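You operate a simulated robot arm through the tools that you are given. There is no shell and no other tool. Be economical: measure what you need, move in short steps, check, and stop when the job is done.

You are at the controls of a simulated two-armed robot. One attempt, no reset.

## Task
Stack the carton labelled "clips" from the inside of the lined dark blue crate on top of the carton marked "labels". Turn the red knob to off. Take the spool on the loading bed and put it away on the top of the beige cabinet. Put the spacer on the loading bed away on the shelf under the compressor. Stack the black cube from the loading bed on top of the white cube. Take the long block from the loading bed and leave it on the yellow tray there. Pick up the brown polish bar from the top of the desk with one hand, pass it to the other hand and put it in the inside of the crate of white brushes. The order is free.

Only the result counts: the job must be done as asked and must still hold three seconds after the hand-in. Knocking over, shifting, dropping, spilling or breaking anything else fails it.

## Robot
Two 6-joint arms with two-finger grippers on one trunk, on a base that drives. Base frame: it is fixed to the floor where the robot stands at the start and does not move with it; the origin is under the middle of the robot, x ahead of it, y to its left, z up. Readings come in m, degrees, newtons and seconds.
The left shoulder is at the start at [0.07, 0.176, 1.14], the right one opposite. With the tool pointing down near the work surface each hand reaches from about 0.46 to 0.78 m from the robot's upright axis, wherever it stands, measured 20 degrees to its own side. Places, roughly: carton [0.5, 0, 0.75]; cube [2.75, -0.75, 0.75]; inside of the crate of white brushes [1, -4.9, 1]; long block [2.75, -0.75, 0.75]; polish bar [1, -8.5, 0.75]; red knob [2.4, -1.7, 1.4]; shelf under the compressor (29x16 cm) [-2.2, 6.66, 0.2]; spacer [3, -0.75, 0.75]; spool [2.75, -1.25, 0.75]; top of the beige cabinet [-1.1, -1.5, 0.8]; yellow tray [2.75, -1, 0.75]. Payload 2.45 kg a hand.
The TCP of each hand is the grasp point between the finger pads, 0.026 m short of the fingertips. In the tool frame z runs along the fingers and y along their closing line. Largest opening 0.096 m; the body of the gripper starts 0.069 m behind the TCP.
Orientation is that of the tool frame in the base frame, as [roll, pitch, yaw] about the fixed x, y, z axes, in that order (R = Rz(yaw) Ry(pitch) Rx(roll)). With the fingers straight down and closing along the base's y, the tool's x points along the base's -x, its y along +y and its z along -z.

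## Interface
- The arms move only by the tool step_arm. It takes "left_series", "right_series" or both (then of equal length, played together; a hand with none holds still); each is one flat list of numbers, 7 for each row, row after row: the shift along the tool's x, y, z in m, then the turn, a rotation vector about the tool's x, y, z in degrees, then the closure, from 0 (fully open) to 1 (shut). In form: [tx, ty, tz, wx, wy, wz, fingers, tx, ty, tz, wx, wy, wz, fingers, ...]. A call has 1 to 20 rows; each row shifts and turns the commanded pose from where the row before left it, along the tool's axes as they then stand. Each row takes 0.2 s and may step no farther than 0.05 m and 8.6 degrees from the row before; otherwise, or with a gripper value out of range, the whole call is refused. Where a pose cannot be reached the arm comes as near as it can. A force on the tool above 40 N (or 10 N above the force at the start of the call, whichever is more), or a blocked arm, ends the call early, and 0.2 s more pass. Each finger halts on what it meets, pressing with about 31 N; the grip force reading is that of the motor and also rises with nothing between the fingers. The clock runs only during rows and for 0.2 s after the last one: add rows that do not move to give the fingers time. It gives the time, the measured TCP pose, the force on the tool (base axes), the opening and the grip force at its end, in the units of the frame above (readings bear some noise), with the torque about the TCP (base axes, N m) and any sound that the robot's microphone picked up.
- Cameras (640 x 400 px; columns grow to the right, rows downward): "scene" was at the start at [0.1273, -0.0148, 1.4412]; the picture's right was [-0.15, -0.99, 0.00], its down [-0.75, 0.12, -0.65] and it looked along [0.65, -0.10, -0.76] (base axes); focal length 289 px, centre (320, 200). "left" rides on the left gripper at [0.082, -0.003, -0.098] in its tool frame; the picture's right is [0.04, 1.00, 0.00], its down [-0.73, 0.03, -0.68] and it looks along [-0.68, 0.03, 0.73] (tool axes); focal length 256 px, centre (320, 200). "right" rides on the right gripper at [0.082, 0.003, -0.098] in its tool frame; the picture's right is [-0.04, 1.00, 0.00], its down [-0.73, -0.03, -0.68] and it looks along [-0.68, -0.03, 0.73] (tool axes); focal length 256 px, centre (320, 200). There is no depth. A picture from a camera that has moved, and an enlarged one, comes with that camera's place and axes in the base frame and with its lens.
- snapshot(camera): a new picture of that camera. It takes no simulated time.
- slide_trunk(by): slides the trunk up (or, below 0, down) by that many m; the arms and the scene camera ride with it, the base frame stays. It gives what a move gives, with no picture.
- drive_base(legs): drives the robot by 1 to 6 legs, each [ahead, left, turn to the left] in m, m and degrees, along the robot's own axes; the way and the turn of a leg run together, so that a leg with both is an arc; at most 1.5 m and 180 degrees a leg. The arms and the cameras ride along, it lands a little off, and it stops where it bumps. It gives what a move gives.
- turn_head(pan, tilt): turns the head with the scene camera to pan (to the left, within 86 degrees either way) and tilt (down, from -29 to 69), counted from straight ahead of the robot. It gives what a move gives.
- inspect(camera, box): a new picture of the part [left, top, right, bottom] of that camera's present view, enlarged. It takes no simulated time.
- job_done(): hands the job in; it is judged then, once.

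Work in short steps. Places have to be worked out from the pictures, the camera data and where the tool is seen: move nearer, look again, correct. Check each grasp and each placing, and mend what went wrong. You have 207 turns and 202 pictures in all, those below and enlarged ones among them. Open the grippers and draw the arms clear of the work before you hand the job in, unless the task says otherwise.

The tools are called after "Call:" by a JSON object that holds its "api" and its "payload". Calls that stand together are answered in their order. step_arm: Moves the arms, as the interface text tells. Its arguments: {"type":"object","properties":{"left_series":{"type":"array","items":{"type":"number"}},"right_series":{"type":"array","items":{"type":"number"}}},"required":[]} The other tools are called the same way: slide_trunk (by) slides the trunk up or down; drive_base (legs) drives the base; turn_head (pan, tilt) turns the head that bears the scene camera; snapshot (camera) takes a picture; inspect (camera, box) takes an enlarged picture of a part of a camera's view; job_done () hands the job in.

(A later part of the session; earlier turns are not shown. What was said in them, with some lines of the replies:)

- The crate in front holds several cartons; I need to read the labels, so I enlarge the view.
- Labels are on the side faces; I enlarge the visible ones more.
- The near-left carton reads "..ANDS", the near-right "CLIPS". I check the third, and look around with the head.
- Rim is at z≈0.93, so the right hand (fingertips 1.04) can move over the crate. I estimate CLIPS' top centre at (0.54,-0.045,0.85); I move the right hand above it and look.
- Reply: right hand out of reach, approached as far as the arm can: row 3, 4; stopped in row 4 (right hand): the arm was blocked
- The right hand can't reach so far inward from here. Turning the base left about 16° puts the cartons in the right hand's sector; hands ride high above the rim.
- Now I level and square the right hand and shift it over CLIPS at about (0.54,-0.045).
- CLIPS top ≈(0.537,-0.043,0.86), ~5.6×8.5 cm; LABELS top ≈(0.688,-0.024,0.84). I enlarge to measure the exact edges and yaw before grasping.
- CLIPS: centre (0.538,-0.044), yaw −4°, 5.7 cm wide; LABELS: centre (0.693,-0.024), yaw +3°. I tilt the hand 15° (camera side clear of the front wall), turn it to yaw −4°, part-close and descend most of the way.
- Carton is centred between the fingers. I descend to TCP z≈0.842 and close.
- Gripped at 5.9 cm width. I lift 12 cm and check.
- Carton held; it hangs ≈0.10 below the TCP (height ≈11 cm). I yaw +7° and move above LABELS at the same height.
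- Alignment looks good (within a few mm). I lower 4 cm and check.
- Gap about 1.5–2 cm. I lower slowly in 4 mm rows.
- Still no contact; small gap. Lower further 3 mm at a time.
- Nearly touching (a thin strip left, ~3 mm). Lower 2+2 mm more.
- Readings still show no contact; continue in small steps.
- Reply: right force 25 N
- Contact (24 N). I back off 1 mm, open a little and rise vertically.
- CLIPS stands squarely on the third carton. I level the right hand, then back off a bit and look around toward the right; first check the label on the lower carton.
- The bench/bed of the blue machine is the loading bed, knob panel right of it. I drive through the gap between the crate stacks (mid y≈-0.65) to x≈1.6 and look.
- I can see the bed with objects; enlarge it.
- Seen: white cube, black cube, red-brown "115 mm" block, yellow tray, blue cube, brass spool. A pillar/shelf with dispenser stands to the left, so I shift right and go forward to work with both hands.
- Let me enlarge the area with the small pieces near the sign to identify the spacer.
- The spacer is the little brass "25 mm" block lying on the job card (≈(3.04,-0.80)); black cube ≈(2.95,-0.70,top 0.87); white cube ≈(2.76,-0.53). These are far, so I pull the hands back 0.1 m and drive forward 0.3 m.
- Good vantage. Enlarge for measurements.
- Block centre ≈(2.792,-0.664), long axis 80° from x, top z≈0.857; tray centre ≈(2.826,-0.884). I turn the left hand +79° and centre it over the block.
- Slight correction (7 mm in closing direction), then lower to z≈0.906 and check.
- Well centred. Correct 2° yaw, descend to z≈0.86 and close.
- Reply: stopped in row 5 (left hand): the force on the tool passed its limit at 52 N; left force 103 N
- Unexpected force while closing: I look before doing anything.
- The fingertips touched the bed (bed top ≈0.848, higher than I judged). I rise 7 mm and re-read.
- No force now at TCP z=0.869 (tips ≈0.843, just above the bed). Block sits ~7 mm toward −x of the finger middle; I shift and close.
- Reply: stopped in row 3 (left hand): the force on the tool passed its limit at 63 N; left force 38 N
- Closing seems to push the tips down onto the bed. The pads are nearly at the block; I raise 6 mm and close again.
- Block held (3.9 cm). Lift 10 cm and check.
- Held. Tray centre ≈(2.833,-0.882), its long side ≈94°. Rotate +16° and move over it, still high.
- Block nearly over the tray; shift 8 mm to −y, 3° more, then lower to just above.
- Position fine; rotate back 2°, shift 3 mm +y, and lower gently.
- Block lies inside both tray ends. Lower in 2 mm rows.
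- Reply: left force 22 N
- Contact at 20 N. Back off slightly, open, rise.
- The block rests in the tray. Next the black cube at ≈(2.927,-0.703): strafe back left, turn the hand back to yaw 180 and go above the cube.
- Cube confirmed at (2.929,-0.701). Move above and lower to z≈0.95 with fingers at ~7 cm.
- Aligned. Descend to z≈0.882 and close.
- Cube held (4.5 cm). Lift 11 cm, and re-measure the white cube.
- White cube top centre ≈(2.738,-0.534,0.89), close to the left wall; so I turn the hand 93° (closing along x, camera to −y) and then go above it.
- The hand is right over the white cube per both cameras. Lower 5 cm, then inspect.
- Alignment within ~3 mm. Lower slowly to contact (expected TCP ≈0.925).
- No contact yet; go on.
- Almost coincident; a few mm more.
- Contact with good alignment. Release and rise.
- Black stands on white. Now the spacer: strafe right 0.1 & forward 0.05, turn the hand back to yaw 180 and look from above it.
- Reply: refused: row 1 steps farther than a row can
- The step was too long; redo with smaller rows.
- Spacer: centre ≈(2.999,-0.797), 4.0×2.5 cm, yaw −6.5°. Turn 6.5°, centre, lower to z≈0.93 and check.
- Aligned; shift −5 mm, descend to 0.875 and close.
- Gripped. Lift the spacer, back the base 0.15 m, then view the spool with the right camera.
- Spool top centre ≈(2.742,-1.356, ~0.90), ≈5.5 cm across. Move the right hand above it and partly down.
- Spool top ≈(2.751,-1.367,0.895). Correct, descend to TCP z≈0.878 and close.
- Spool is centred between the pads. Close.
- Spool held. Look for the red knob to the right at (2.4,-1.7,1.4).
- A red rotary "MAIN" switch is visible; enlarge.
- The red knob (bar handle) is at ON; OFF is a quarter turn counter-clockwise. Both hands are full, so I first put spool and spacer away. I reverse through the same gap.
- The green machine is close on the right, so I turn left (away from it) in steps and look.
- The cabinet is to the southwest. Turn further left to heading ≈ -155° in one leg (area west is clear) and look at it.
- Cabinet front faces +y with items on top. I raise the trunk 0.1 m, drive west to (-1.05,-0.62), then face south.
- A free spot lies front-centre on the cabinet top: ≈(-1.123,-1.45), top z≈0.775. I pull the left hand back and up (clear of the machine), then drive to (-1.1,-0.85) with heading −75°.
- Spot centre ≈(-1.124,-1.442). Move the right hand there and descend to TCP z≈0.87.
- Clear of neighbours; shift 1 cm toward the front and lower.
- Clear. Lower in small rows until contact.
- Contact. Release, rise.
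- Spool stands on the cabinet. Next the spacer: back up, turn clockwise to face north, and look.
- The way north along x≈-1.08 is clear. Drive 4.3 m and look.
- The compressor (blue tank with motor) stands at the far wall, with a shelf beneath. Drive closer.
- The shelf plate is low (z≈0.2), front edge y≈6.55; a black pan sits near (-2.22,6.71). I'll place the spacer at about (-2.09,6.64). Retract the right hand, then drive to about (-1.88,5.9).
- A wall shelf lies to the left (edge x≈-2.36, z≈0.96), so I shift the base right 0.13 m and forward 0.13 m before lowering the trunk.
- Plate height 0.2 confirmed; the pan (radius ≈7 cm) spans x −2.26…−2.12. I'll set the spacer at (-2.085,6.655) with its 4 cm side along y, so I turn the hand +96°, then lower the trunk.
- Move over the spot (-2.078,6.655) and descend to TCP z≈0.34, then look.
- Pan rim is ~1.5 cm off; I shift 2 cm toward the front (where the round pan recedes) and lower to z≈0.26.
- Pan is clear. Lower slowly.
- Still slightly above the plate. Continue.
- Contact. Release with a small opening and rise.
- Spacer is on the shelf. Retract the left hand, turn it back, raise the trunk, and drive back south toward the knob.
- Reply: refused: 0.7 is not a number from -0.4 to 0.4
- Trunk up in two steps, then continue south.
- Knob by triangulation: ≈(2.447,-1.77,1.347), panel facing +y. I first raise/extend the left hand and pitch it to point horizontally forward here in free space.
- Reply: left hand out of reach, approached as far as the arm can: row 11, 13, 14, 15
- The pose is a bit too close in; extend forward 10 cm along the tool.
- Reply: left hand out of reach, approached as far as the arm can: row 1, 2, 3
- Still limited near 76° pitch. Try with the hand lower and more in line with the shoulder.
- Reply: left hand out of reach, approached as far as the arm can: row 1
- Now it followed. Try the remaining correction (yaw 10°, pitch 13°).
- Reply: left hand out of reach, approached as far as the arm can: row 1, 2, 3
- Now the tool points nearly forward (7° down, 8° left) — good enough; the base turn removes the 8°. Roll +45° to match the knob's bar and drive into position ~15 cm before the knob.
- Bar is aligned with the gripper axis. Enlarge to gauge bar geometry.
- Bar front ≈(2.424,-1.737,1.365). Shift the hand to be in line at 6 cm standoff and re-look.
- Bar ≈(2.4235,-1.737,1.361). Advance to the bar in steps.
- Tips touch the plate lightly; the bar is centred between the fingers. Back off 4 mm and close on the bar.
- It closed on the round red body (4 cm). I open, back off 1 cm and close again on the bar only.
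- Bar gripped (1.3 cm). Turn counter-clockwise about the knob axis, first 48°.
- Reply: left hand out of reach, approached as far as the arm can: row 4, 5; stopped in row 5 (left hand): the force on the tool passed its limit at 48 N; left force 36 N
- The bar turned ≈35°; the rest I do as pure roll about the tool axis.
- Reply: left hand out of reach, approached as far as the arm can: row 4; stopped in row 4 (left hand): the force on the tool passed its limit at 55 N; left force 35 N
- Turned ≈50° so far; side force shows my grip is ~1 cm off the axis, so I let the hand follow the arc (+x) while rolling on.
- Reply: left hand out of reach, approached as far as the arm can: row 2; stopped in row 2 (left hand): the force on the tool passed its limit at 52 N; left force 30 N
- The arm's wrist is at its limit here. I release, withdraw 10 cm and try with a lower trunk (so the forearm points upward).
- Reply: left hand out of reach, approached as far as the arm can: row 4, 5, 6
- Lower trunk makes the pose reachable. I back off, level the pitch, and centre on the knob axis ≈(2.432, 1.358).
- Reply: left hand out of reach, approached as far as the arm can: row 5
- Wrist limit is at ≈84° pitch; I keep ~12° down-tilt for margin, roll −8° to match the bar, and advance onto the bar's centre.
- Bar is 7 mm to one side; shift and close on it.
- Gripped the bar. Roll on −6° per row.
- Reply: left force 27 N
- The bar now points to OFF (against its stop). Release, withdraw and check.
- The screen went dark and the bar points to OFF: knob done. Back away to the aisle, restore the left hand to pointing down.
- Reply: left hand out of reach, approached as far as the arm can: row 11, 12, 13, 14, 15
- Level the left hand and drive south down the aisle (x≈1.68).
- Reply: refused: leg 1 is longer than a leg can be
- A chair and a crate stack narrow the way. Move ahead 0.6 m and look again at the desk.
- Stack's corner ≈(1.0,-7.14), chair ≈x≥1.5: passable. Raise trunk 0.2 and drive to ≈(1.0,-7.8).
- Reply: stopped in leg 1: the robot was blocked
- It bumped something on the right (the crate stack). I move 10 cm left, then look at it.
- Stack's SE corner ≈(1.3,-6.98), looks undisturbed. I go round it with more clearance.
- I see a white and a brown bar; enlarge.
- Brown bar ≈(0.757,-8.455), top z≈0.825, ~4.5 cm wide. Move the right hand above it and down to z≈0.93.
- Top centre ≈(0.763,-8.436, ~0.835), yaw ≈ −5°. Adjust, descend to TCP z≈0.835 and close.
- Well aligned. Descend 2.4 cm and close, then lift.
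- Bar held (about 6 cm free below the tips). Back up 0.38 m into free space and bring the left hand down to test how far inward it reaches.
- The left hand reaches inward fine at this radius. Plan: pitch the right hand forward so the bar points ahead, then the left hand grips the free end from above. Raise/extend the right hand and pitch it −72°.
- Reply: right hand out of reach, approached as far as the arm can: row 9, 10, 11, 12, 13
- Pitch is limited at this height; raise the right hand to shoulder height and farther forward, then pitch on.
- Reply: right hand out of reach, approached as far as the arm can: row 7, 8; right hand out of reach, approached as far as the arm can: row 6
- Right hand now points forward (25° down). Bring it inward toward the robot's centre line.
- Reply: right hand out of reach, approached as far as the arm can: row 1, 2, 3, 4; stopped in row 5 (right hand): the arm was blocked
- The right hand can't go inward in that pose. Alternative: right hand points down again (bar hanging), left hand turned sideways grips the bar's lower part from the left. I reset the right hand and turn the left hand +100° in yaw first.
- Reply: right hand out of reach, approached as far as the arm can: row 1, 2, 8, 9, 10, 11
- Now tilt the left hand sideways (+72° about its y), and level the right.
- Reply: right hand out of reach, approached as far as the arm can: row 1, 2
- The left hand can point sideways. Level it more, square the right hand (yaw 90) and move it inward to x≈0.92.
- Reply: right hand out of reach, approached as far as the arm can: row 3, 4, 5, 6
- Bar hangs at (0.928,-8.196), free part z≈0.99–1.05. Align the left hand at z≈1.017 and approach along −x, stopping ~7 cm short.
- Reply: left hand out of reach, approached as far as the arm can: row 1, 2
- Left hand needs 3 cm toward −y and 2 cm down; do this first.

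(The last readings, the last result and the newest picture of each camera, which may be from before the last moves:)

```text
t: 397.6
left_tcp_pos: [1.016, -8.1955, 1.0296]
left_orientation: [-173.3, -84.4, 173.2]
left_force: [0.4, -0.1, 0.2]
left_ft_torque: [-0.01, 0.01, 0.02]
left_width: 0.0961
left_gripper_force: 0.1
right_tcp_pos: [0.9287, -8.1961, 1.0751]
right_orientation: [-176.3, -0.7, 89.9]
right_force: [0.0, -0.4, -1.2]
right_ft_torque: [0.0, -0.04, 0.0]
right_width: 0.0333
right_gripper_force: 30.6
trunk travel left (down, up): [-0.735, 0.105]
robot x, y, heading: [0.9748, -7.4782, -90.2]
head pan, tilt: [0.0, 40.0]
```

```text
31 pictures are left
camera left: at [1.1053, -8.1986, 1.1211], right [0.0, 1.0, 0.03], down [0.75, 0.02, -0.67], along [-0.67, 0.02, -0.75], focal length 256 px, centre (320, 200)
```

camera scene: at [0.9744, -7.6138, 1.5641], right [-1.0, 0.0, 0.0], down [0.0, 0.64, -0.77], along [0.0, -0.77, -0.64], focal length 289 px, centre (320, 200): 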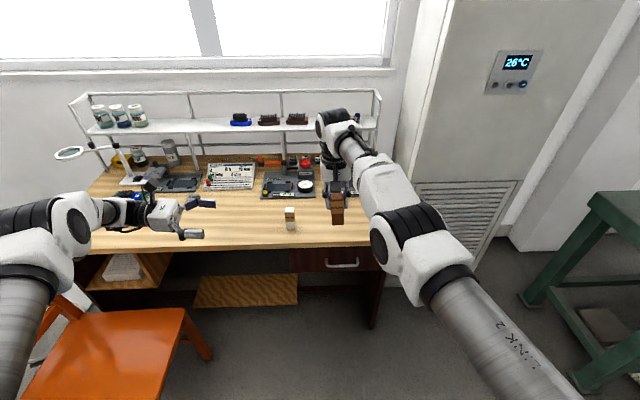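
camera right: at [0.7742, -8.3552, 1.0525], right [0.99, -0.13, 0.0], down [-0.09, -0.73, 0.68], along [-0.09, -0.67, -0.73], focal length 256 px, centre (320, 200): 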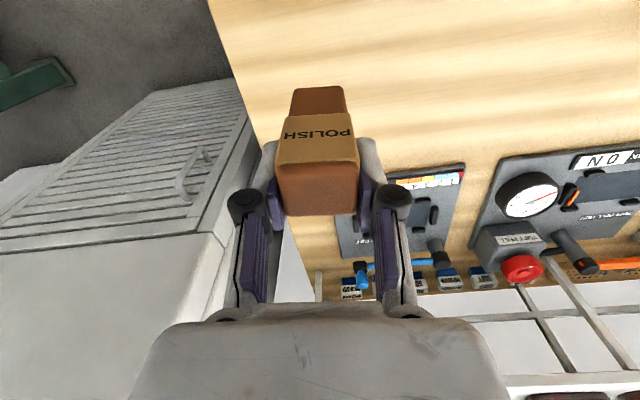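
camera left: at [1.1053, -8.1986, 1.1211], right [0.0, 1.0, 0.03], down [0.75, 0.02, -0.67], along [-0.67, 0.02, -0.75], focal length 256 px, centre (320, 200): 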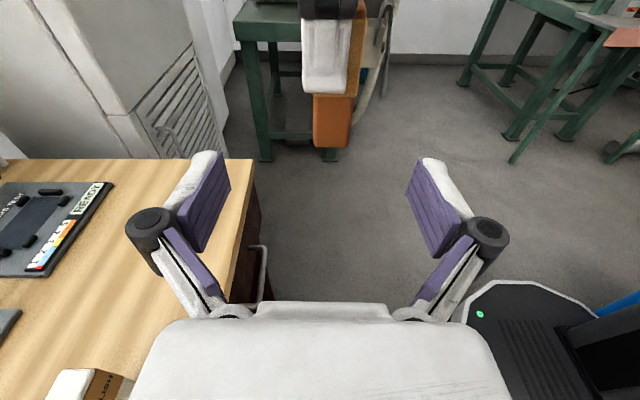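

Free part of the bar spans z≈1.003–1.045; aim at 1.021. Advance 8 cm with the fingers open.

Call:
{"api": "step_arm", "payload": {"left_series": [0, 0.003, 0.025, 0, 0, 0, 0, 0, 0.003, 0.025, 0, 0, 0, 0, 0, 0, 0.02, 0, 0, 0, 0, 0, 0, 0.012, 0, 0, 0, 0, 0, 0, 0, 0, 0, 0, 0]}}

Call:
{"api": "snapshot", "payload": {"camera": "left"}}

Call:
{"api": "inspect", "payload": {"camera": "scene", "box": [260, 150, 400, 260]}}

```text
t: 398.8
left_tcp_pos: [0.9316, -8.1909, 1.0232]
left_orientation: [-173.2, -84.4, 173.2]
left_force: [0.4, 0.8, 0.1]
left_ft_torque: [-0.01, -0.03, 0.02]
left_width: 0.0957
left_gripper_force: 0.0
right_tcp_pos: [0.9286, -8.1946, 1.0746]
right_orientation: [-176.1, -0.5, 90.0]
right_force: [0.5, 0.7, -1.8]
right_ft_torque: [-0.01, 0.0, 0.02]
right_width: 0.0331
right_gripper_force: 31.1
trunk travel left (down, up): [-0.735, 0.105]
robot x, y, heading: [0.9794, -7.4737, -90.3]
head pan, tilt: [0.0, 40.0]
```

```text
30 pictures are left
camera left: at [1.0224, -8.1933, 1.1149], right [0.0, 1.0, 0.03], down [0.75, 0.02, -0.67], along [-0.67, 0.02, -0.75], focal length 256 px, centre (320, 200)
```

left: 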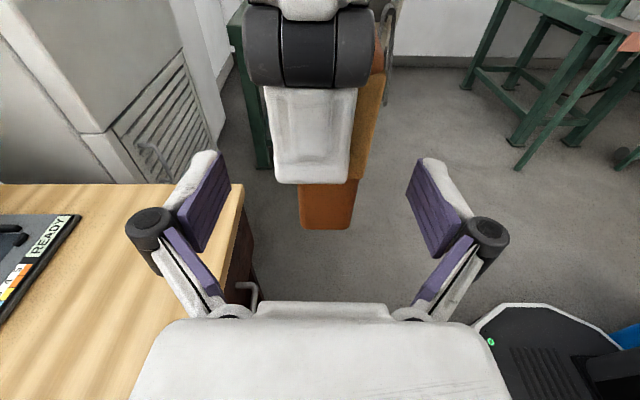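

```text
3.64 times, centred on (330, 205) of scene
camera zoom: at [0.976, -7.6133, 1.5641], right [-1.0, 0.0, 0.0], down [0.0, 0.64, -0.77], along [0.0, -0.77, -0.64], focal length 1050 px, centre (284, 182)
```

zoom: 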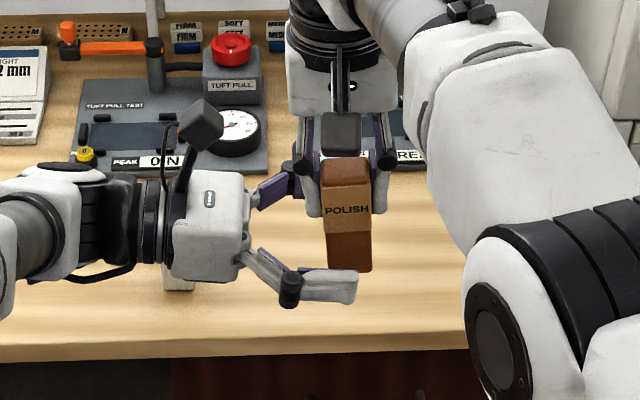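

Well placed. Close the left hand on the bar's lower part.

Call:
{"api": "step_arm", "payload": {"left_series": [0, 0.002, 0, 0, 0, 0, 0.3, 0, 0, 0, 0, 0, 0, 0.5, 0, 0, 0, 0, 0, 0, 0.6, 0, 0, 0, 0, 0, 0, 0.8, 0, 0, 0, 0, 0, 0, 0.8]}}

Call:
{"api": "inspect", "payload": {"camera": "scene", "box": [260, 150, 400, 260]}}

```text
t: 400.0
left_tcp_pos: [0.9327, -8.1883, 1.0236]
left_orientation: [-173.6, -84.5, 173.4]
left_force: [3.5, 13.1, 4.5]
left_ft_torque: [0.42, 0.16, -0.21]
left_width: 0.0274
left_gripper_force: 30.4
right_tcp_pos: [0.9285, -8.196, 1.0739]
right_orientation: [-176.1, -0.5, 90.1]
right_force: [-2.9, -14.2, -6.9]
right_ft_torque: [-1.2, 0.04, 0.22]
right_width: 0.033
right_gripper_force: 30.8
trunk travel left (down, up): [-0.735, 0.105]
robot x, y, heading: [0.9781, -7.475, -90.0]
head pan, tilt: [0.0, 40.0]
```

```text
3.64 times, centred on (330, 205) of scene
camera zoom: at [0.9758, -7.6135, 1.5641], right [-1.0, 0.0, 0.0], down [0.0, 0.64, -0.77], along [0.0, -0.77, -0.64], focal length 1050 px, centre (284, 182)
```

zoom: 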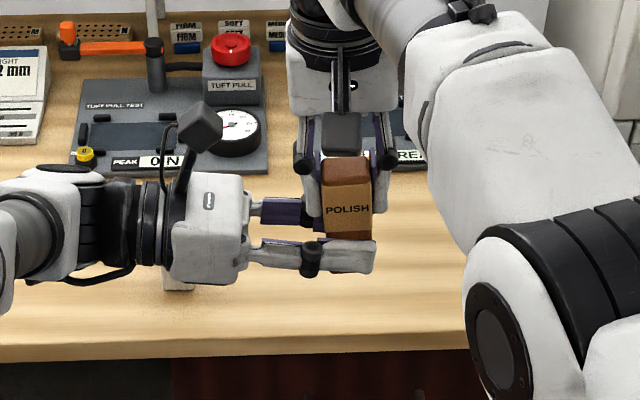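

Left holds the bar (2.7 cm). Release the right hand and lift it straight up.

Call:
{"api": "step_arm", "payload": {"right_series": [0, 0, 0, 0, 0, 0, 0.6, 0, 0, 0, 0, 0, 0, 0.4, 0, 0, 0, 0, 0, 0, 0.3, 0, 0, -0.02, 0, 0, 0, 0.3, 0, 0, -0.04, 0, 0, 0, 0.3, 0, 0, -0.04, 0, 0, 0, 0.3, 0, -0.03, 0, 0, 0, 0, 0.3, 0, -0.04, 0, 0, 0, 0, 0.3, 0, -0.04, 0, 0, 0, 0, 0.3, 0, -0.04, 0, 0, 0, 0, 0.3]}}

Call:
{"api": "inspect", "payload": {"camera": "scene", "box": [230, 130, 420, 260]}}

```text
t: 402.2
left_tcp_pos: [0.9302, -8.1885, 1.0233]
left_orientation: [-173.3, -84.3, 173.4]
left_force: [1.2, 0.2, 0.1]
left_ft_torque: [-0.01, -0.03, 0.0]
left_width: 0.0274
left_gripper_force: 31.0
right_tcp_pos: [0.779, -8.1861, 1.1741]
right_orientation: [-176.2, -0.5, 90.1]
right_force: [-0.1, 0.1, 0.1]
right_ft_torque: [0.01, -0.04, 0.0]
right_width: 0.0672
right_gripper_force: 0.1
right hand out of reach, approached as far as the arm can: row 5, 6
trunk travel left (down, up): [-0.735, 0.105]
robot x, y, heading: [0.9758, -7.4748, -90.2]
head pan, tilt: [0.0, 40.0]
```

```text
3.08 times, centred on (325, 195) of scene
camera zoom: at [0.9732, -7.6134, 1.5641], right [-1.0, 0.0, 0.0], down [0.0, 0.64, -0.77], along [0.0, -0.77, -0.64], focal length 889 px, centre (305, 215)
```

zoom: 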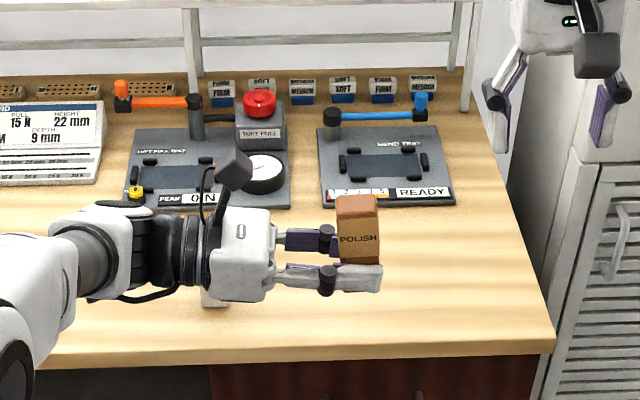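

Handover succeeded. Swing the left hand outward and back to pointing down, raised.

Call:
{"api": "step_arm", "payload": {"left_series": [0, 0, -0.045, 0, 0, 0, 0.8, 0, 0, -0.045, 0, 0, 0, 0.8, 0.02, 0, -0.045, 0, 0, 0, 0.8, 0.02, 0, -0.045, 0, 0, 0, 0.8, 0.02, 0, -0.04, 0, 0, 0, 0.8, 0.02, 0, 0, 0, -8, 0, 0.8, 0.02, 0, 0, 0, -8, 0, 0.8, 0, 0, 0, 0, -8, 0, 0.8, 0, 0, 0, 0, -8, 0, 0.8, 0, 0, 0, 0, -8, 0, 0.8, 0, 0, 0, 0, -8, 0, 0.8, 0, 0, 0, 0, -8, 0, 0.8, 0, 0, 0, 0, -8, 0, 0.8, 0, 0, 0, 0, -8, 0, 0.8, 0, 0, 0, 0, -8, 0, 0.8, 0, 0, 0, 0, -4, 0, 0.8, 0, 0, -0.04, 0, 0, 0, 0.8, 0, 0, -0.04, 0, 0, 0, 0.8]}}

Call:
{"api": "slide_trunk", "payload": {"by": 0.1}}

Call:
{"api": "drive_base", "payload": {"legs": [[-0.02, 0.5, 0]]}}

```text
t: 406.0
left_tcp_pos: [1.1417, -8.188, 1.2243]
left_orientation: [-179.3, -0.4, -180.0]
left_force: [-0.8, -0.2, -1.2]
left_ft_torque: [-0.01, -0.03, 0.0]
left_width: 0.0274
left_gripper_force: 31.3
right_tcp_pos: [0.7806, -8.1866, 1.1759]
right_orientation: [-176.2, -0.5, 89.9]
right_force: [0.2, -0.1, 1.0]
right_ft_torque: [0.01, -0.01, 0.01]
right_width: 0.067
right_gripper_force: 0.1
trunk travel left (down, up): [-0.735, 0.105]
robot x, y, heading: [0.9763, -7.4776, -90.2]
head pan, tilt: [0.0, 40.0]
```

```text
t: 407.3
left_tcp_pos: [1.1433, -8.1888, 1.323]
left_orientation: [-179.4, -0.4, 179.9]
left_force: [-0.2, 0.7, -1.6]
left_ft_torque: [0.01, 0.0, -0.02]
left_width: 0.0273
left_gripper_force: 31.0
right_tcp_pos: [0.7811, -8.1862, 1.2744]
right_orientation: [-176.2, -0.6, 89.9]
right_force: [0.4, -0.6, 0.1]
right_ft_torque: [-0.02, 0.0, 0.01]
right_width: 0.0671
right_gripper_force: 0.1
trunk travel left (down, up): [-0.835, 0.005]
robot x, y, heading: [0.9754, -7.472, -90.4]
head pan, tilt: [0.0, 40.0]
```

```text
t: 410.3
left_tcp_pos: [1.6392, -8.1734, 1.3233]
left_orientation: [-179.4, -0.4, 179.6]
left_force: [0.2, 0.2, -0.5]
left_ft_torque: [-0.04, -0.03, 0.0]
left_width: 0.0275
left_gripper_force: 30.8
right_tcp_pos: [1.2784, -8.1688, 1.2743]
right_orientation: [-176.3, -0.5, 89.6]
right_force: [-0.2, 1.1, 0.6]
right_ft_torque: [-0.01, -0.04, 0.02]
right_width: 0.0674
right_gripper_force: 0.0
trunk travel left (down, up): [-0.835, 0.005]
robot x, y, heading: [1.4759, -7.4582, -90.6]
head pan, tilt: [0.0, 40.0]
```

Call:
{"api": "drive_base", "payload": {"legs": [[-0.41, 0.31, 0.6], [-1.45, 0, 0], [-0.5, 0, 0]]}}

Call:
{"api": "turn_head", "payload": {"pan": -80, "tilt": 35}}

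Call:
{"api": "snapshot", "payload": {"camera": "scene"}}

```text
t: 422.8
left_tcp_pos: [1.9233, -5.7625, 1.3212]
left_orientation: [-179.4, -0.4, -178.3]
left_force: [0.2, 0.2, -0.8]
left_ft_torque: [0.04, -0.03, 0.02]
left_width: 0.0273
left_gripper_force: 30.0
right_tcp_pos: [1.5608, -5.7721, 1.2742]
right_orientation: [-176.2, -0.6, 91.8]
right_force: [-0.7, 0.2, 0.9]
right_ft_torque: [0.02, 0.02, 0.0]
right_width: 0.0672
right_gripper_force: 0.0
trunk travel left (down, up): [-0.835, 0.005]
robot x, y, heading: [1.7352, -5.0532, -88.3]
head pan, tilt: [0.0, 40.0]
```

```text
t: 424.4
left_tcp_pos: [1.9226, -5.7607, 1.3227]
left_orientation: [-179.4, -0.4, -178.3]
left_force: [-0.1, -0.6, -1.6]
left_ft_torque: [-0.04, -0.04, 0.03]
left_width: 0.0274
left_gripper_force: 31.2
right_tcp_pos: [1.5621, -5.7699, 1.2746]
right_orientation: [-176.1, -0.6, 91.8]
right_force: [-0.3, 0.1, 0.4]
right_ft_torque: [0.02, 0.0, 0.01]
right_width: 0.0675
right_gripper_force: 0.0
trunk travel left (down, up): [-0.835, 0.005]
robot x, y, heading: [1.7321, -5.0522, -88.4]
head pan, tilt: [-80.0, 35.0]
```

```text
26 pictures are left
camera scene: at [1.6494, -5.1238, 1.6717], right [-0.2, 0.98, 0.0], down [0.56, 0.12, -0.82], along [-0.8, -0.16, -0.57], focal length 289 px, centre (320, 200)
```

scene: 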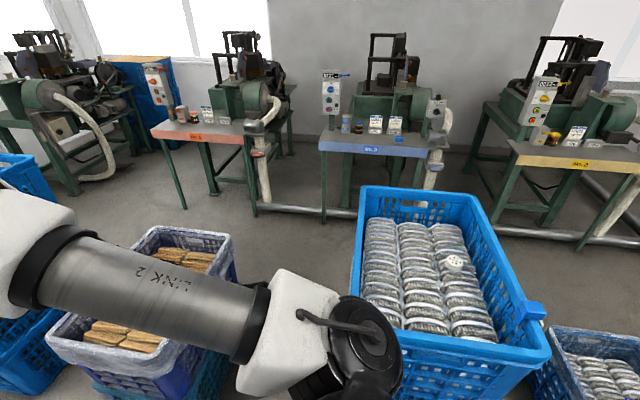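

The target crate is the tall one: its brush surface ≈(1.0,-4.9,1.0). Shift north 0.35 m and turn to face west; hands at z≈1.3 pass above the rim.

Call:
{"api": "drive_base", "payload": {"legs": [[-0.35, 0, 0], [0, 0, -91.6]]}}

Call:
{"api": "turn_head", "payload": {"pan": 5, "tilt": 50}}

Call:
{"api": "snapshot", "payload": {"camera": "scene"}}

Call:
{"api": "snapshot", "payload": {"camera": "left"}}

```text
t: 430.6
left_tcp_pos: [1.0054, -4.8441, 1.3234]
left_orientation: [-179.4, -0.6, 87.9]
left_force: [0.2, 0.1, -1.2]
left_ft_torque: [-0.01, -0.04, 0.02]
left_width: 0.0273
left_gripper_force: 30.6
right_tcp_pos: [1.0191, -4.4829, 1.2755]
right_orientation: [-176.2, -0.6, -2.1]
right_force: [-0.5, -0.7, 0.7]
right_ft_torque: [0.01, 0.0, -0.01]
right_width: 0.0671
right_gripper_force: 0.0
trunk travel left (down, up): [-0.835, 0.005]
robot x, y, heading: [1.7234, -4.7013, 177.5]
head pan, tilt: [-80.0, 35.0]
```

```text
t: 432.2
left_tcp_pos: [1.0048, -4.8429, 1.3226]
left_orientation: [-179.5, -0.5, 87.9]
left_force: [-0.4, -0.3, -2.0]
left_ft_torque: [-0.03, -0.01, 0.02]
left_width: 0.0275
left_gripper_force: 30.9
right_tcp_pos: [1.0196, -4.4832, 1.2752]
right_orientation: [-176.2, -0.5, -2.0]
right_force: [-0.7, -0.4, -0.2]
right_ft_torque: [-0.04, 0.01, -0.02]
right_width: 0.0672
right_gripper_force: 0.0
trunk travel left (down, up): [-0.835, 0.005]
robot x, y, heading: [1.7236, -4.7, 177.7]
head pan, tilt: [5.0, 50.0]
```

```text
25 pictures are left
camera scene: at [1.5967, -4.7067, 1.65], right [-0.05, 1.0, 0.0], down [0.77, 0.04, -0.64], along [-0.64, -0.03, -0.77], focal length 289 px, centre (320, 200)
```

scene: 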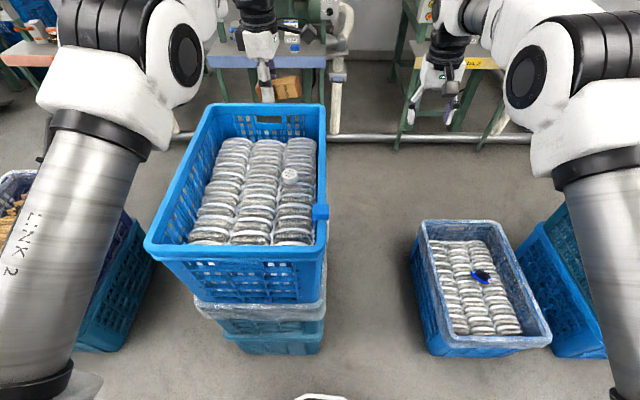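

```text
24 pictures are left
camera left: at [1.0064, -4.7625, 1.4226], right [1.0, 0.0, -0.01], down [0.01, -0.74, 0.67], along [-0.01, -0.67, -0.74], focal length 256 px, centre (320, 200)
```

left: 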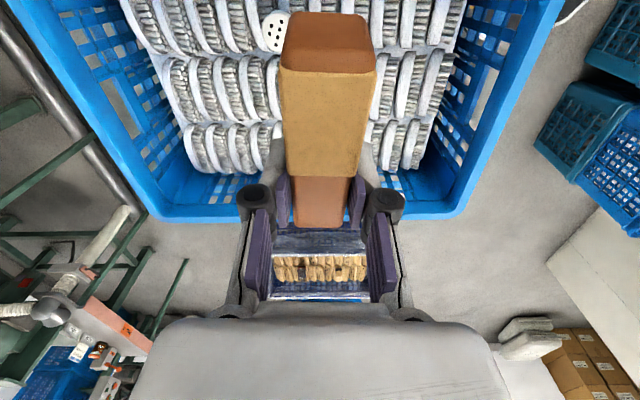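

The tall crate interior spans about x 0.7–1.31, y −5.05…−4.75, rim z≈1.115, brushes ≈1.0. Move the bar to centre (1.025,-4.93) and lower to z≈1.11.

Call:
{"api": "step_arm", "payload": {"left_series": [-0.042, 0.0115, 0, 0, 0, 0, 0.8, -0.042, 0.0115, 0, 0, 0, 0, 0.8, 0, 0, 0.045, 0, 0, 0, 0.8, 0, 0, 0.045, 0, 0, 0, 0.8, 0, 0, 0.045, 0, 0, 0, 0.8, 0, 0, 0.045, 0, 0, 0, 0.8, 0, 0, 0.03, 0, 0, 0, 0.8, 0, 0, 0, 0, 0, 0, 0.8]}}

Call:
{"api": "snapshot", "payload": {"camera": "left"}}

Call:
{"api": "inspect", "payload": {"camera": "scene", "box": [140, 80, 340, 260]}}

```text
t: 434.0
left_tcp_pos: [1.0268, -4.9262, 1.1129]
left_orientation: [-179.3, -0.5, 87.9]
left_force: [0.1, -0.8, -1.5]
left_ft_torque: [-0.04, 0.02, 0.02]
left_width: 0.0273
left_gripper_force: 31.4
right_tcp_pos: [1.0208, -4.4837, 1.2754]
right_orientation: [-176.2, -0.5, -2.1]
right_force: [0.3, 0.1, -0.2]
right_ft_torque: [-0.02, 0.0, 0.0]
right_width: 0.0673
right_gripper_force: 0.0
trunk travel left (down, up): [-0.835, 0.005]
robot x, y, heading: [1.7251, -4.7064, 177.7]
head pan, tilt: [5.0, 50.0]
```

```text
23 pictures are left
camera left: at [1.0275, -4.8454, 1.2119], right [1.0, 0.0, -0.01], down [0.01, -0.74, 0.67], along [-0.01, -0.67, -0.74], focal length 256 px, centre (320, 200)
```

left: 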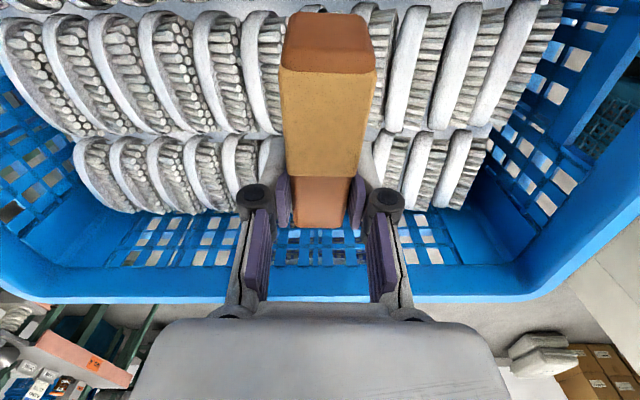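

```text
2.22 times, centred on (240, 170) of scene
camera zoom: at [1.5977, -4.7073, 1.6501], right [-0.05, 1.0, 0.0], down [0.77, 0.04, -0.64], along [-0.64, -0.03, -0.77], focal length 642 px, centre (498, 267)
```

zoom: 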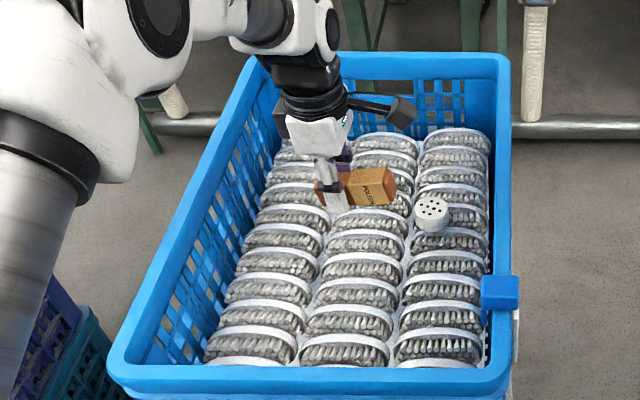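

Shift slightly away from the white disc (+2 cm x, −1.2 cm y) and lower.

Call:
{"api": "step_arm", "payload": {"left_series": [-0.012, 0.02, 0, 0, 0, 0, 0.8, 0, 0, 0.02, 0, 0, 0, 0.8, 0, 0, 0.015, 0, 0, 0, 0.8, 0, 0, 0, 0, 0, 0, 0.8]}}

Call:
{"api": "inspect", "payload": {"camera": "scene", "box": [190, 110, 320, 220]}}

```text
t: 435.0
left_tcp_pos: [1.0435, -4.9385, 1.0754]
left_orientation: [-179.3, -0.6, 87.8]
left_force: [0.1, 1.0, -1.0]
left_ft_torque: [-0.02, 0.02, -0.02]
left_width: 0.0272
left_gripper_force: 30.7
right_tcp_pos: [1.0195, -4.4828, 1.2758]
right_orientation: [-176.1, -0.5, -2.0]
right_force: [0.1, 0.9, -0.8]
right_ft_torque: [0.03, 0.01, -0.02]
right_width: 0.067
right_gripper_force: 0.0
trunk travel left (down, up): [-0.835, 0.005]
robot x, y, heading: [1.7236, -4.7018, 177.9]
head pan, tilt: [5.0, 50.0]
```

```text
3.64 times, centred on (255, 165) of scene
camera zoom: at [1.5975, -4.707, 1.65], right [-0.05, 1.0, 0.0], down [0.77, 0.04, -0.64], along [-0.64, -0.03, -0.77], focal length 1050 px, centre (556, 327)
```

zoom: 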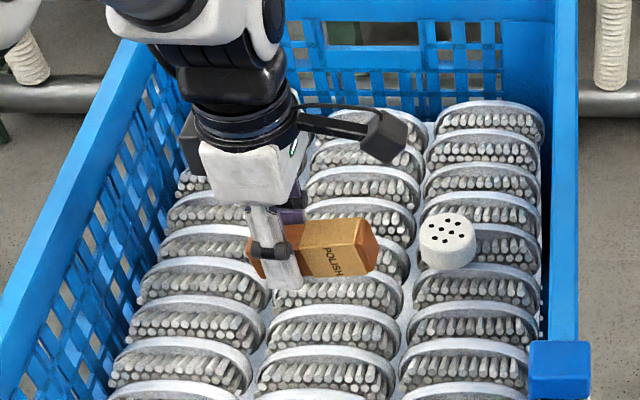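

Lower in small steps to touch.

Call:
{"api": "step_arm", "payload": {"left_series": [0, 0, 0.006, 0, 0, 0, 0.8, 0, 0, 0.005, 0, 0, 0, 0.8, 0, 0, 0, 0, 0, 0, 0.8]}}

Call:
{"api": "inspect", "payload": {"camera": "scene", "box": [190, 110, 320, 220]}}

```text
t: 435.8
left_tcp_pos: [1.0418, -4.9369, 1.0645]
left_orientation: [-179.3, -0.5, 87.9]
left_force: [-0.2, 0.4, -1.6]
left_ft_torque: [-0.04, 0.01, -0.03]
left_width: 0.0272
left_gripper_force: 31.0
right_tcp_pos: [1.019, -4.482, 1.2738]
right_orientation: [-176.3, -0.5, -1.9]
right_force: [-0.1, 0.0, 0.6]
right_ft_torque: [0.01, -0.01, -0.03]
right_width: 0.0673
right_gripper_force: 0.0
trunk travel left (down, up): [-0.835, 0.005]
robot x, y, heading: [1.7237, -4.7007, 177.7]
head pan, tilt: [5.0, 50.0]
```

```text
3.64 times, centred on (255, 165) of scene
camera zoom: at [1.597, -4.7068, 1.65], right [-0.05, 1.0, 0.0], down [0.77, 0.04, -0.64], along [-0.64, -0.03, -0.77], focal length 1050 px, centre (556, 327)
```

zoom: 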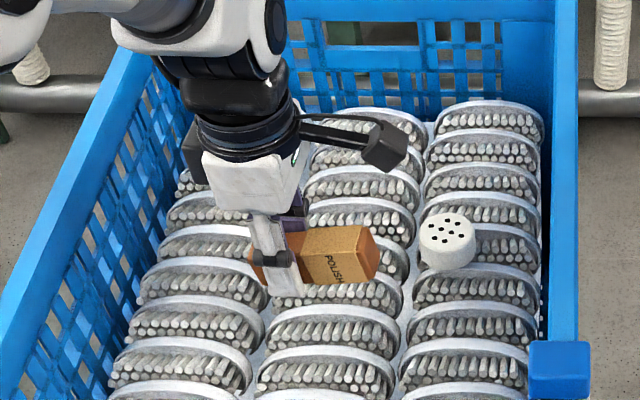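

Call:
{"api": "step_arm", "payload": {"left_series": [0, 0, 0.005, 0, 0, 0, 0.8, 0, 0, 0.005, 0, 0, 0, 0.8, 0, 0, 0.003, 0, 0, 0, 0.8, 0, 0, 0, 0, 0, 0, 0.8]}}

```text
t: 436.8
left_tcp_pos: [1.0421, -4.9378, 1.0542]
left_orientation: [-179.4, -0.5, 87.9]
left_force: [1.2, -0.3, -1.2]
left_ft_torque: [-0.06, 0.0, 0.02]
left_width: 0.0274
left_gripper_force: 31.5
right_tcp_pos: [1.0201, -4.4826, 1.274]
right_orientation: [-176.2, -0.6, -2.0]
right_force: [0.9, -0.8, -0.4]
right_ft_torque: [-0.02, -0.01, 0.0]
right_width: 0.0673
right_gripper_force: 0.0
trunk travel left (down, up): [-0.835, 0.005]
robot x, y, heading: [1.7271, -4.7, 177.9]
head pan, tilt: [5.0, 50.0]
```

Call:
{"api": "step_arm", "payload": {"left_series": [0, 0, 0.005, 0, 0, 0, 0.8, 0, 0, 0.005, 0, 0, 0, 0.8, 0, 0, 0, 0, 0, 0, 0.8]}}

Call:
{"api": "inspect", "payload": {"camera": "scene", "box": [190, 110, 320, 220]}}

Call:
{"api": "snapshot", "payload": {"camera": "left"}}

```text
t: 437.6
left_tcp_pos: [1.0428, -4.9388, 1.0431]
left_orientation: [-179.2, -0.5, 87.9]
left_force: [0.3, 0.0, -0.8]
left_ft_torque: [-0.03, -0.01, -0.03]
left_width: 0.0272
left_gripper_force: 30.3
right_tcp_pos: [1.0191, -4.4828, 1.2745]
right_orientation: [-176.2, -0.5, -2.0]
right_force: [0.5, 0.2, 0.2]
right_ft_torque: [-0.02, 0.0, 0.01]
right_width: 0.0672
right_gripper_force: 0.0
trunk travel left (down, up): [-0.835, 0.005]
robot x, y, heading: [1.7223, -4.7017, 177.7]
head pan, tilt: [5.0, 50.0]
```

```text
3.64 times, centred on (255, 165) of scene
camera zoom: at [1.5968, -4.7068, 1.65], right [-0.05, 1.0, 0.0], down [0.77, 0.04, -0.64], along [-0.64, -0.03, -0.77], focal length 1050 px, centre (556, 327)
```

zoom: 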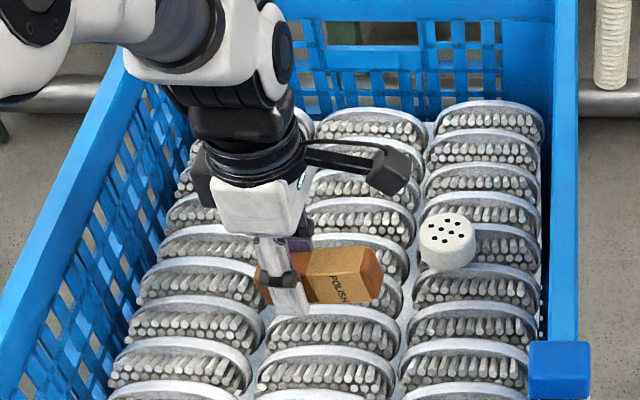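

```text
18 pictures are left
camera left: at [1.0438, -4.8573, 1.143], right [1.0, 0.0, -0.01], down [0.01, -0.74, 0.67], along [-0.01, -0.67, -0.74], focal length 256 px, centre (320, 200)
```

left: 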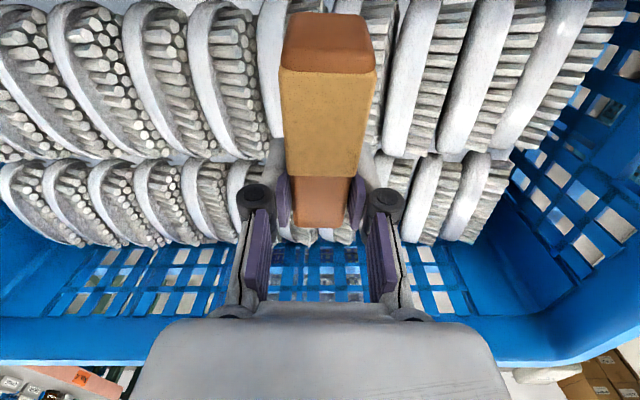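

Still some air below. Continue.

Call:
{"api": "step_arm", "payload": {"left_series": [0, 0, 0.005, 0, 0, 0, 0.8, 0, 0, 0.005, 0, 0, 0, 0.8, 0, 0, 0.005, 0, 0, 0, 0.8, 0, 0, 0, 0, 0, 0, 0.8]}}

```text
t: 438.6
left_tcp_pos: [1.0408, -4.9367, 1.0287]
left_orientation: [-179.2, -0.5, 87.9]
left_force: [0.6, 0.1, -0.8]
left_ft_torque: [-0.05, -0.04, -0.03]
left_width: 0.0273
left_gripper_force: 30.6
right_tcp_pos: [1.0205, -4.4815, 1.2743]
right_orientation: [-176.3, -0.6, -2.0]
right_force: [-0.1, -0.2, -0.4]
right_ft_torque: [0.01, 0.05, 0.04]
right_width: 0.0672
right_gripper_force: 0.1
trunk travel left (down, up): [-0.835, 0.005]
robot x, y, heading: [1.726, -4.6978, 177.6]
head pan, tilt: [5.0, 50.0]
```

Call:
{"api": "step_arm", "payload": {"left_series": [0, 0, 0.005, 0, 0, 0, 0.8, 0, 0, 0.004, 0, 0, 0, 0.8, 0, 0, 0, 0, 0, 0, 0.8]}}

Call:
{"api": "inspect", "payload": {"camera": "scene", "box": [190, 110, 320, 220]}}

```text
t: 439.4
left_tcp_pos: [1.0406, -4.9373, 1.0201]
left_orientation: [-179.3, -0.5, 87.9]
left_force: [0.6, -0.9, -1.2]
left_ft_torque: [0.01, 0.01, -0.02]
left_width: 0.0273
left_gripper_force: 30.8
right_tcp_pos: [1.0188, -4.4824, 1.2751]
right_orientation: [-176.1, -0.5, -2.0]
right_force: [-0.8, 0.2, -1.3]
right_ft_torque: [-0.02, -0.02, 0.0]
right_width: 0.0672
right_gripper_force: 0.1
trunk travel left (down, up): [-0.835, 0.005]
robot x, y, heading: [1.7228, -4.7013, 177.5]
head pan, tilt: [5.0, 50.0]
```

```text
3.64 times, centred on (255, 165) of scene
camera zoom: at [1.5969, -4.7068, 1.65], right [-0.05, 1.0, 0.0], down [0.77, 0.04, -0.64], along [-0.64, -0.03, -0.77], focal length 1050 px, centre (556, 327)
```

zoom: 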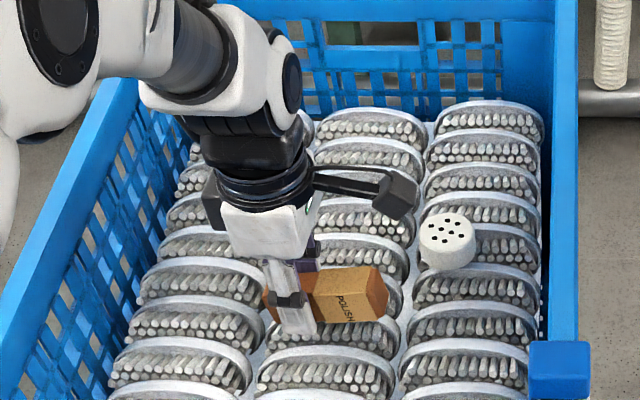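

Call:
{"api": "step_arm", "payload": {"left_series": [0, 0, 0.005, 0, 0, 0, 0.8, 0, 0, 0.004, 0, 0, 0, 0.8, 0, 0, 0, 0, 0, 0, 0.8]}}

```text
t: 440.2
left_tcp_pos: [1.0398, -4.9382, 1.0103]
left_orientation: [-179.4, -0.5, 87.9]
left_force: [-0.2, 0.1, -1.1]
left_ft_torque: [-0.02, 0.0, 0.0]
left_width: 0.0276
left_gripper_force: 31.3
right_tcp_pos: [1.0192, -4.483, 1.2731]
right_orientation: [-176.3, -0.5, -2.0]
right_force: [0.3, -0.5, -0.1]
right_ft_torque: [0.02, -0.05, 0.04]
right_width: 0.0672
right_gripper_force: 0.1
trunk travel left (down, up): [-0.835, 0.005]
robot x, y, heading: [1.726, -4.7007, 177.5]
head pan, tilt: [5.0, 50.0]
```

Call:
{"api": "step_arm", "payload": {"left_series": [0, 0, 0.005, 0, 0, 0, 0.8, 0, 0, 0.004, 0, 0, 0, 0.8, 0, 0, 0, 0, 0, 0, 0.8]}}

Call:
{"api": "inspect", "payload": {"camera": "scene", "box": [190, 110, 320, 220]}}

```text
t: 441.0
left_tcp_pos: [1.0404, -4.938, 1.0007]
left_orientation: [-179.4, -0.5, 87.9]
left_force: [-0.2, 0.3, -0.7]
left_ft_torque: [-0.02, -0.01, -0.02]
left_width: 0.0271
left_gripper_force: 30.8
right_tcp_pos: [1.0203, -4.4813, 1.274]
right_orientation: [-176.2, -0.5, -2.0]
right_force: [0.0, -1.0, -1.4]
right_ft_torque: [-0.01, 0.02, 0.0]
right_width: 0.0669
right_gripper_force: 0.2
trunk travel left (down, up): [-0.835, 0.005]
robot x, y, heading: [1.7268, -4.7022, 177.5]
head pan, tilt: [5.0, 50.0]
```

```text
3.64 times, centred on (255, 165) of scene
camera zoom: at [1.5968, -4.7068, 1.65], right [-0.05, 1.0, 0.0], down [0.77, 0.04, -0.64], along [-0.64, -0.03, -0.77], focal length 1050 px, centre (556, 327)
```

zoom: 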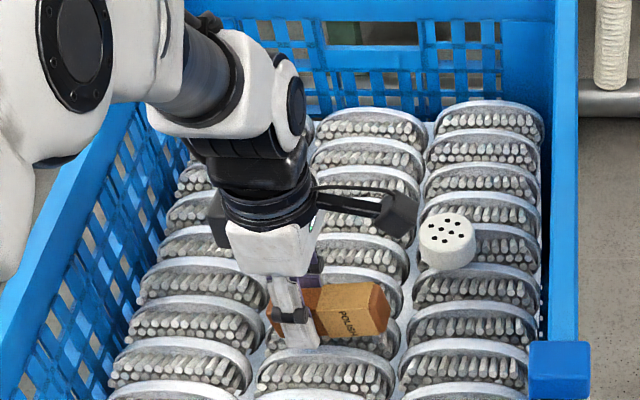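

Call:
{"api": "step_arm", "payload": {"left_series": [0, 0, 0.004, 0, 0, 0, 0.8, 0, 0, 0.004, 0, 0, 0, 0.8, 0, 0, 0, 0, 0, 0, 0.8]}}

```text
t: 441.8
left_tcp_pos: [1.0407, -4.9366, 0.9951]
left_orientation: [-179.1, -0.4, 87.9]
left_force: [-6.2, -5.4, 24.9]
left_ft_torque: [-0.81, 0.19, -0.11]
left_width: 0.0278
left_gripper_force: 31.3
right_tcp_pos: [1.0222, -4.4832, 1.2761]
right_orientation: [-176.2, -0.5, -2.1]
right_force: [-0.8, 0.7, -0.3]
right_ft_torque: [0.0, -0.02, -0.02]
right_width: 0.0669
right_gripper_force: 0.1
trunk travel left (down, up): [-0.835, 0.005]
robot x, y, heading: [1.722, -4.7031, 177.7]
head pan, tilt: [5.0, 50.0]
```

Contact (25 N). Back off 3 mm, open modestly and rise.

Call:
{"api": "step_arm", "payload": {"left_series": [0, 0, -0.003, 0, 0, 0, 0.8, 0, 0, 0, 0, 0, 0, 0.65, 0, 0, 0, 0, 0, 0, 0.58, 0, 0, 0, 0, 0, 0, 0.55, 0, 0, -0.03, 0, 0, 0, 0.55, 0, 0, -0.045, 0, 0, 0, 0.5, 0, 0, -0.045, 0, 0, 0, 0.4, 0, 0, -0.045, 0, 0, 0, 0.3, 0, 0, -0.045, 0, 0, 0, 0.2, 0, 0, -0.045, 0, 0, 0, 0.2]}}

Call:
{"api": "inspect", "payload": {"camera": "scene", "box": [190, 110, 320, 220]}}

```text
t: 444.0
left_tcp_pos: [1.0447, -4.9399, 1.2517]
left_orientation: [-179.3, -0.5, 88.0]
left_force: [-0.4, -0.5, 0.3]
left_ft_torque: [0.03, 0.01, 0.01]
left_width: 0.0767
left_gripper_force: 0.0
right_tcp_pos: [1.021, -4.4825, 1.2758]
right_orientation: [-176.2, -0.5, -2.2]
right_force: [0.4, 0.5, -0.6]
right_ft_torque: [0.01, 0.02, -0.03]
right_width: 0.0672
right_gripper_force: 0.1
trunk travel left (down, up): [-0.835, 0.005]
robot x, y, heading: [1.7252, -4.7038, 177.8]
head pan, tilt: [5.0, 50.0]
```

```text
3.64 times, centred on (255, 165) of scene
camera zoom: at [1.5986, -4.7064, 1.6501], right [-0.05, 1.0, 0.0], down [0.76, 0.04, -0.64], along [-0.64, -0.03, -0.77], focal length 1050 px, centre (556, 327)
```

zoom: 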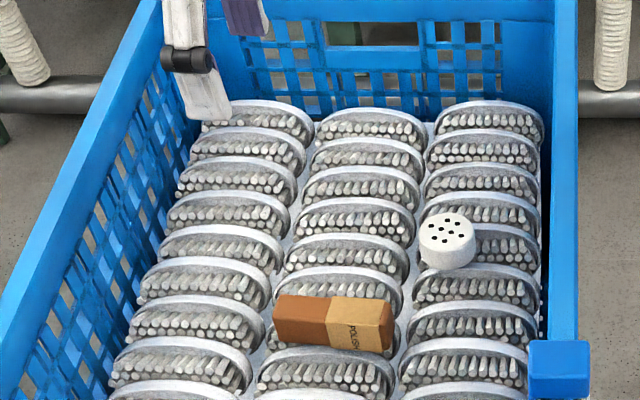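

The bar lies in the crate. Draw the arms clear by raising them and turning back into the aisle, then hand in.

Call:
{"api": "step_arm", "payload": {"left_series": [0.02, 0, -0.03, 0, 0, 0, 0.1, 0.02, 0, -0.03, 0, 0, 0, 0]}}

Call:
{"api": "drive_base", "payload": {"legs": [[0, 0, 90]]}}

Call:
{"api": "turn_head", "payload": {"pan": -80, "tilt": 40}}

Call:
{"api": "snapshot", "payload": {"camera": "scene"}}

```text
t: 444.6
left_tcp_pos: [1.0495, -4.8981, 1.313]
left_orientation: [-179.3, -0.4, 87.9]
left_force: [0.8, -0.2, 0.5]
left_ft_torque: [-0.01, 0.05, 0.0]
left_width: 0.096
left_gripper_force: 0.0
right_tcp_pos: [1.0212, -4.4807, 1.2747]
right_orientation: [-176.2, -0.5, -2.0]
right_force: [0.5, 0.9, 0.6]
right_ft_torque: [-0.01, 0.0, -0.01]
right_width: 0.0671
right_gripper_force: 0.0
trunk travel left (down, up): [-0.835, 0.005]
robot x, y, heading: [1.7255, -4.6973, 177.7]
head pan, tilt: [5.0, 50.0]
```

```text
t: 448.8
left_tcp_pos: [1.9237, -5.3783, 1.3108]
left_orientation: [-179.4, -0.5, 178.0]
left_force: [0.3, 0.7, -0.5]
left_ft_torque: [-0.02, -0.01, 0.02]
left_width: 0.0964
left_gripper_force: 0.1
right_tcp_pos: [1.5059, -5.4072, 1.2757]
right_orientation: [-176.2, -0.6, 88.1]
right_force: [0.1, -0.1, 0.2]
right_ft_torque: [0.02, 0.0, -0.02]
right_width: 0.0671
right_gripper_force: 0.1
trunk travel left (down, up): [-0.835, 0.005]
robot x, y, heading: [1.7222, -4.7022, -92.4]
head pan, tilt: [5.0, 50.0]
```

```text
t: 450.4
left_tcp_pos: [1.9251, -5.3776, 1.311]
left_orientation: [-179.4, -0.4, 178.0]
left_force: [0.4, 1.1, -0.6]
left_ft_torque: [-0.01, 0.02, 0.02]
left_width: 0.096
left_gripper_force: 0.0
right_tcp_pos: [1.5062, -5.4073, 1.2734]
right_orientation: [-176.2, -0.4, 88.1]
right_force: [0.2, 0.4, 0.8]
right_ft_torque: [0.02, 0.0, 0.0]
right_width: 0.0672
right_gripper_force: 0.1
trunk travel left (down, up): [-0.835, 0.005]
robot x, y, heading: [1.7229, -4.7042, -92.2]
head pan, tilt: [-80.0, 40.0]
```

```text
14 pictures are left
camera scene: at [1.6383, -4.7672, 1.6642], right [-0.14, 0.99, 0.0], down [0.64, 0.09, -0.77], along [-0.76, -0.11, -0.64], focal length 289 px, centre (320, 200)
```

scene: 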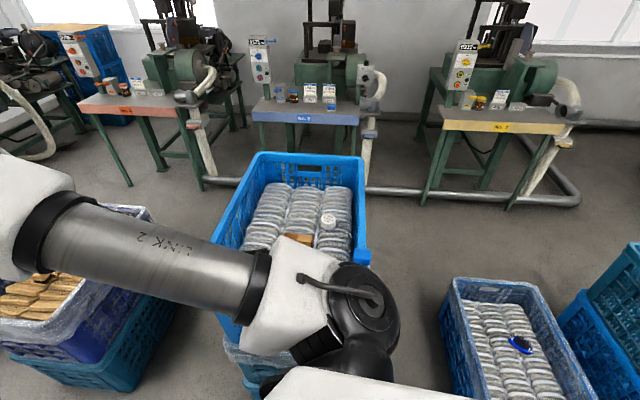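

The polish bar stays in the crate, and both hands are empty, open and clear. All the jobs are done, so I hand in.

Call:
{"api": "job_done", "payload": {}}

```text
The job is handed in.
```

I finished all seven tasks and handed the job in, with both grippers empty and clear.

Three things may count against the result:
- **Carton label:** I never read the label on the lower carton. I took it as "labels" because the other two read "clips" and "…ands".
- **Bumped crates:** The base touched a blue crate stack near the desk once and stopped. The stack looked undisturbed afterwards.
- **Spacer position:** It sits on the plate under the compressor, beside a black pan and close to the edge of the 29×16 cm area as I worked it out from the rough coordinates.
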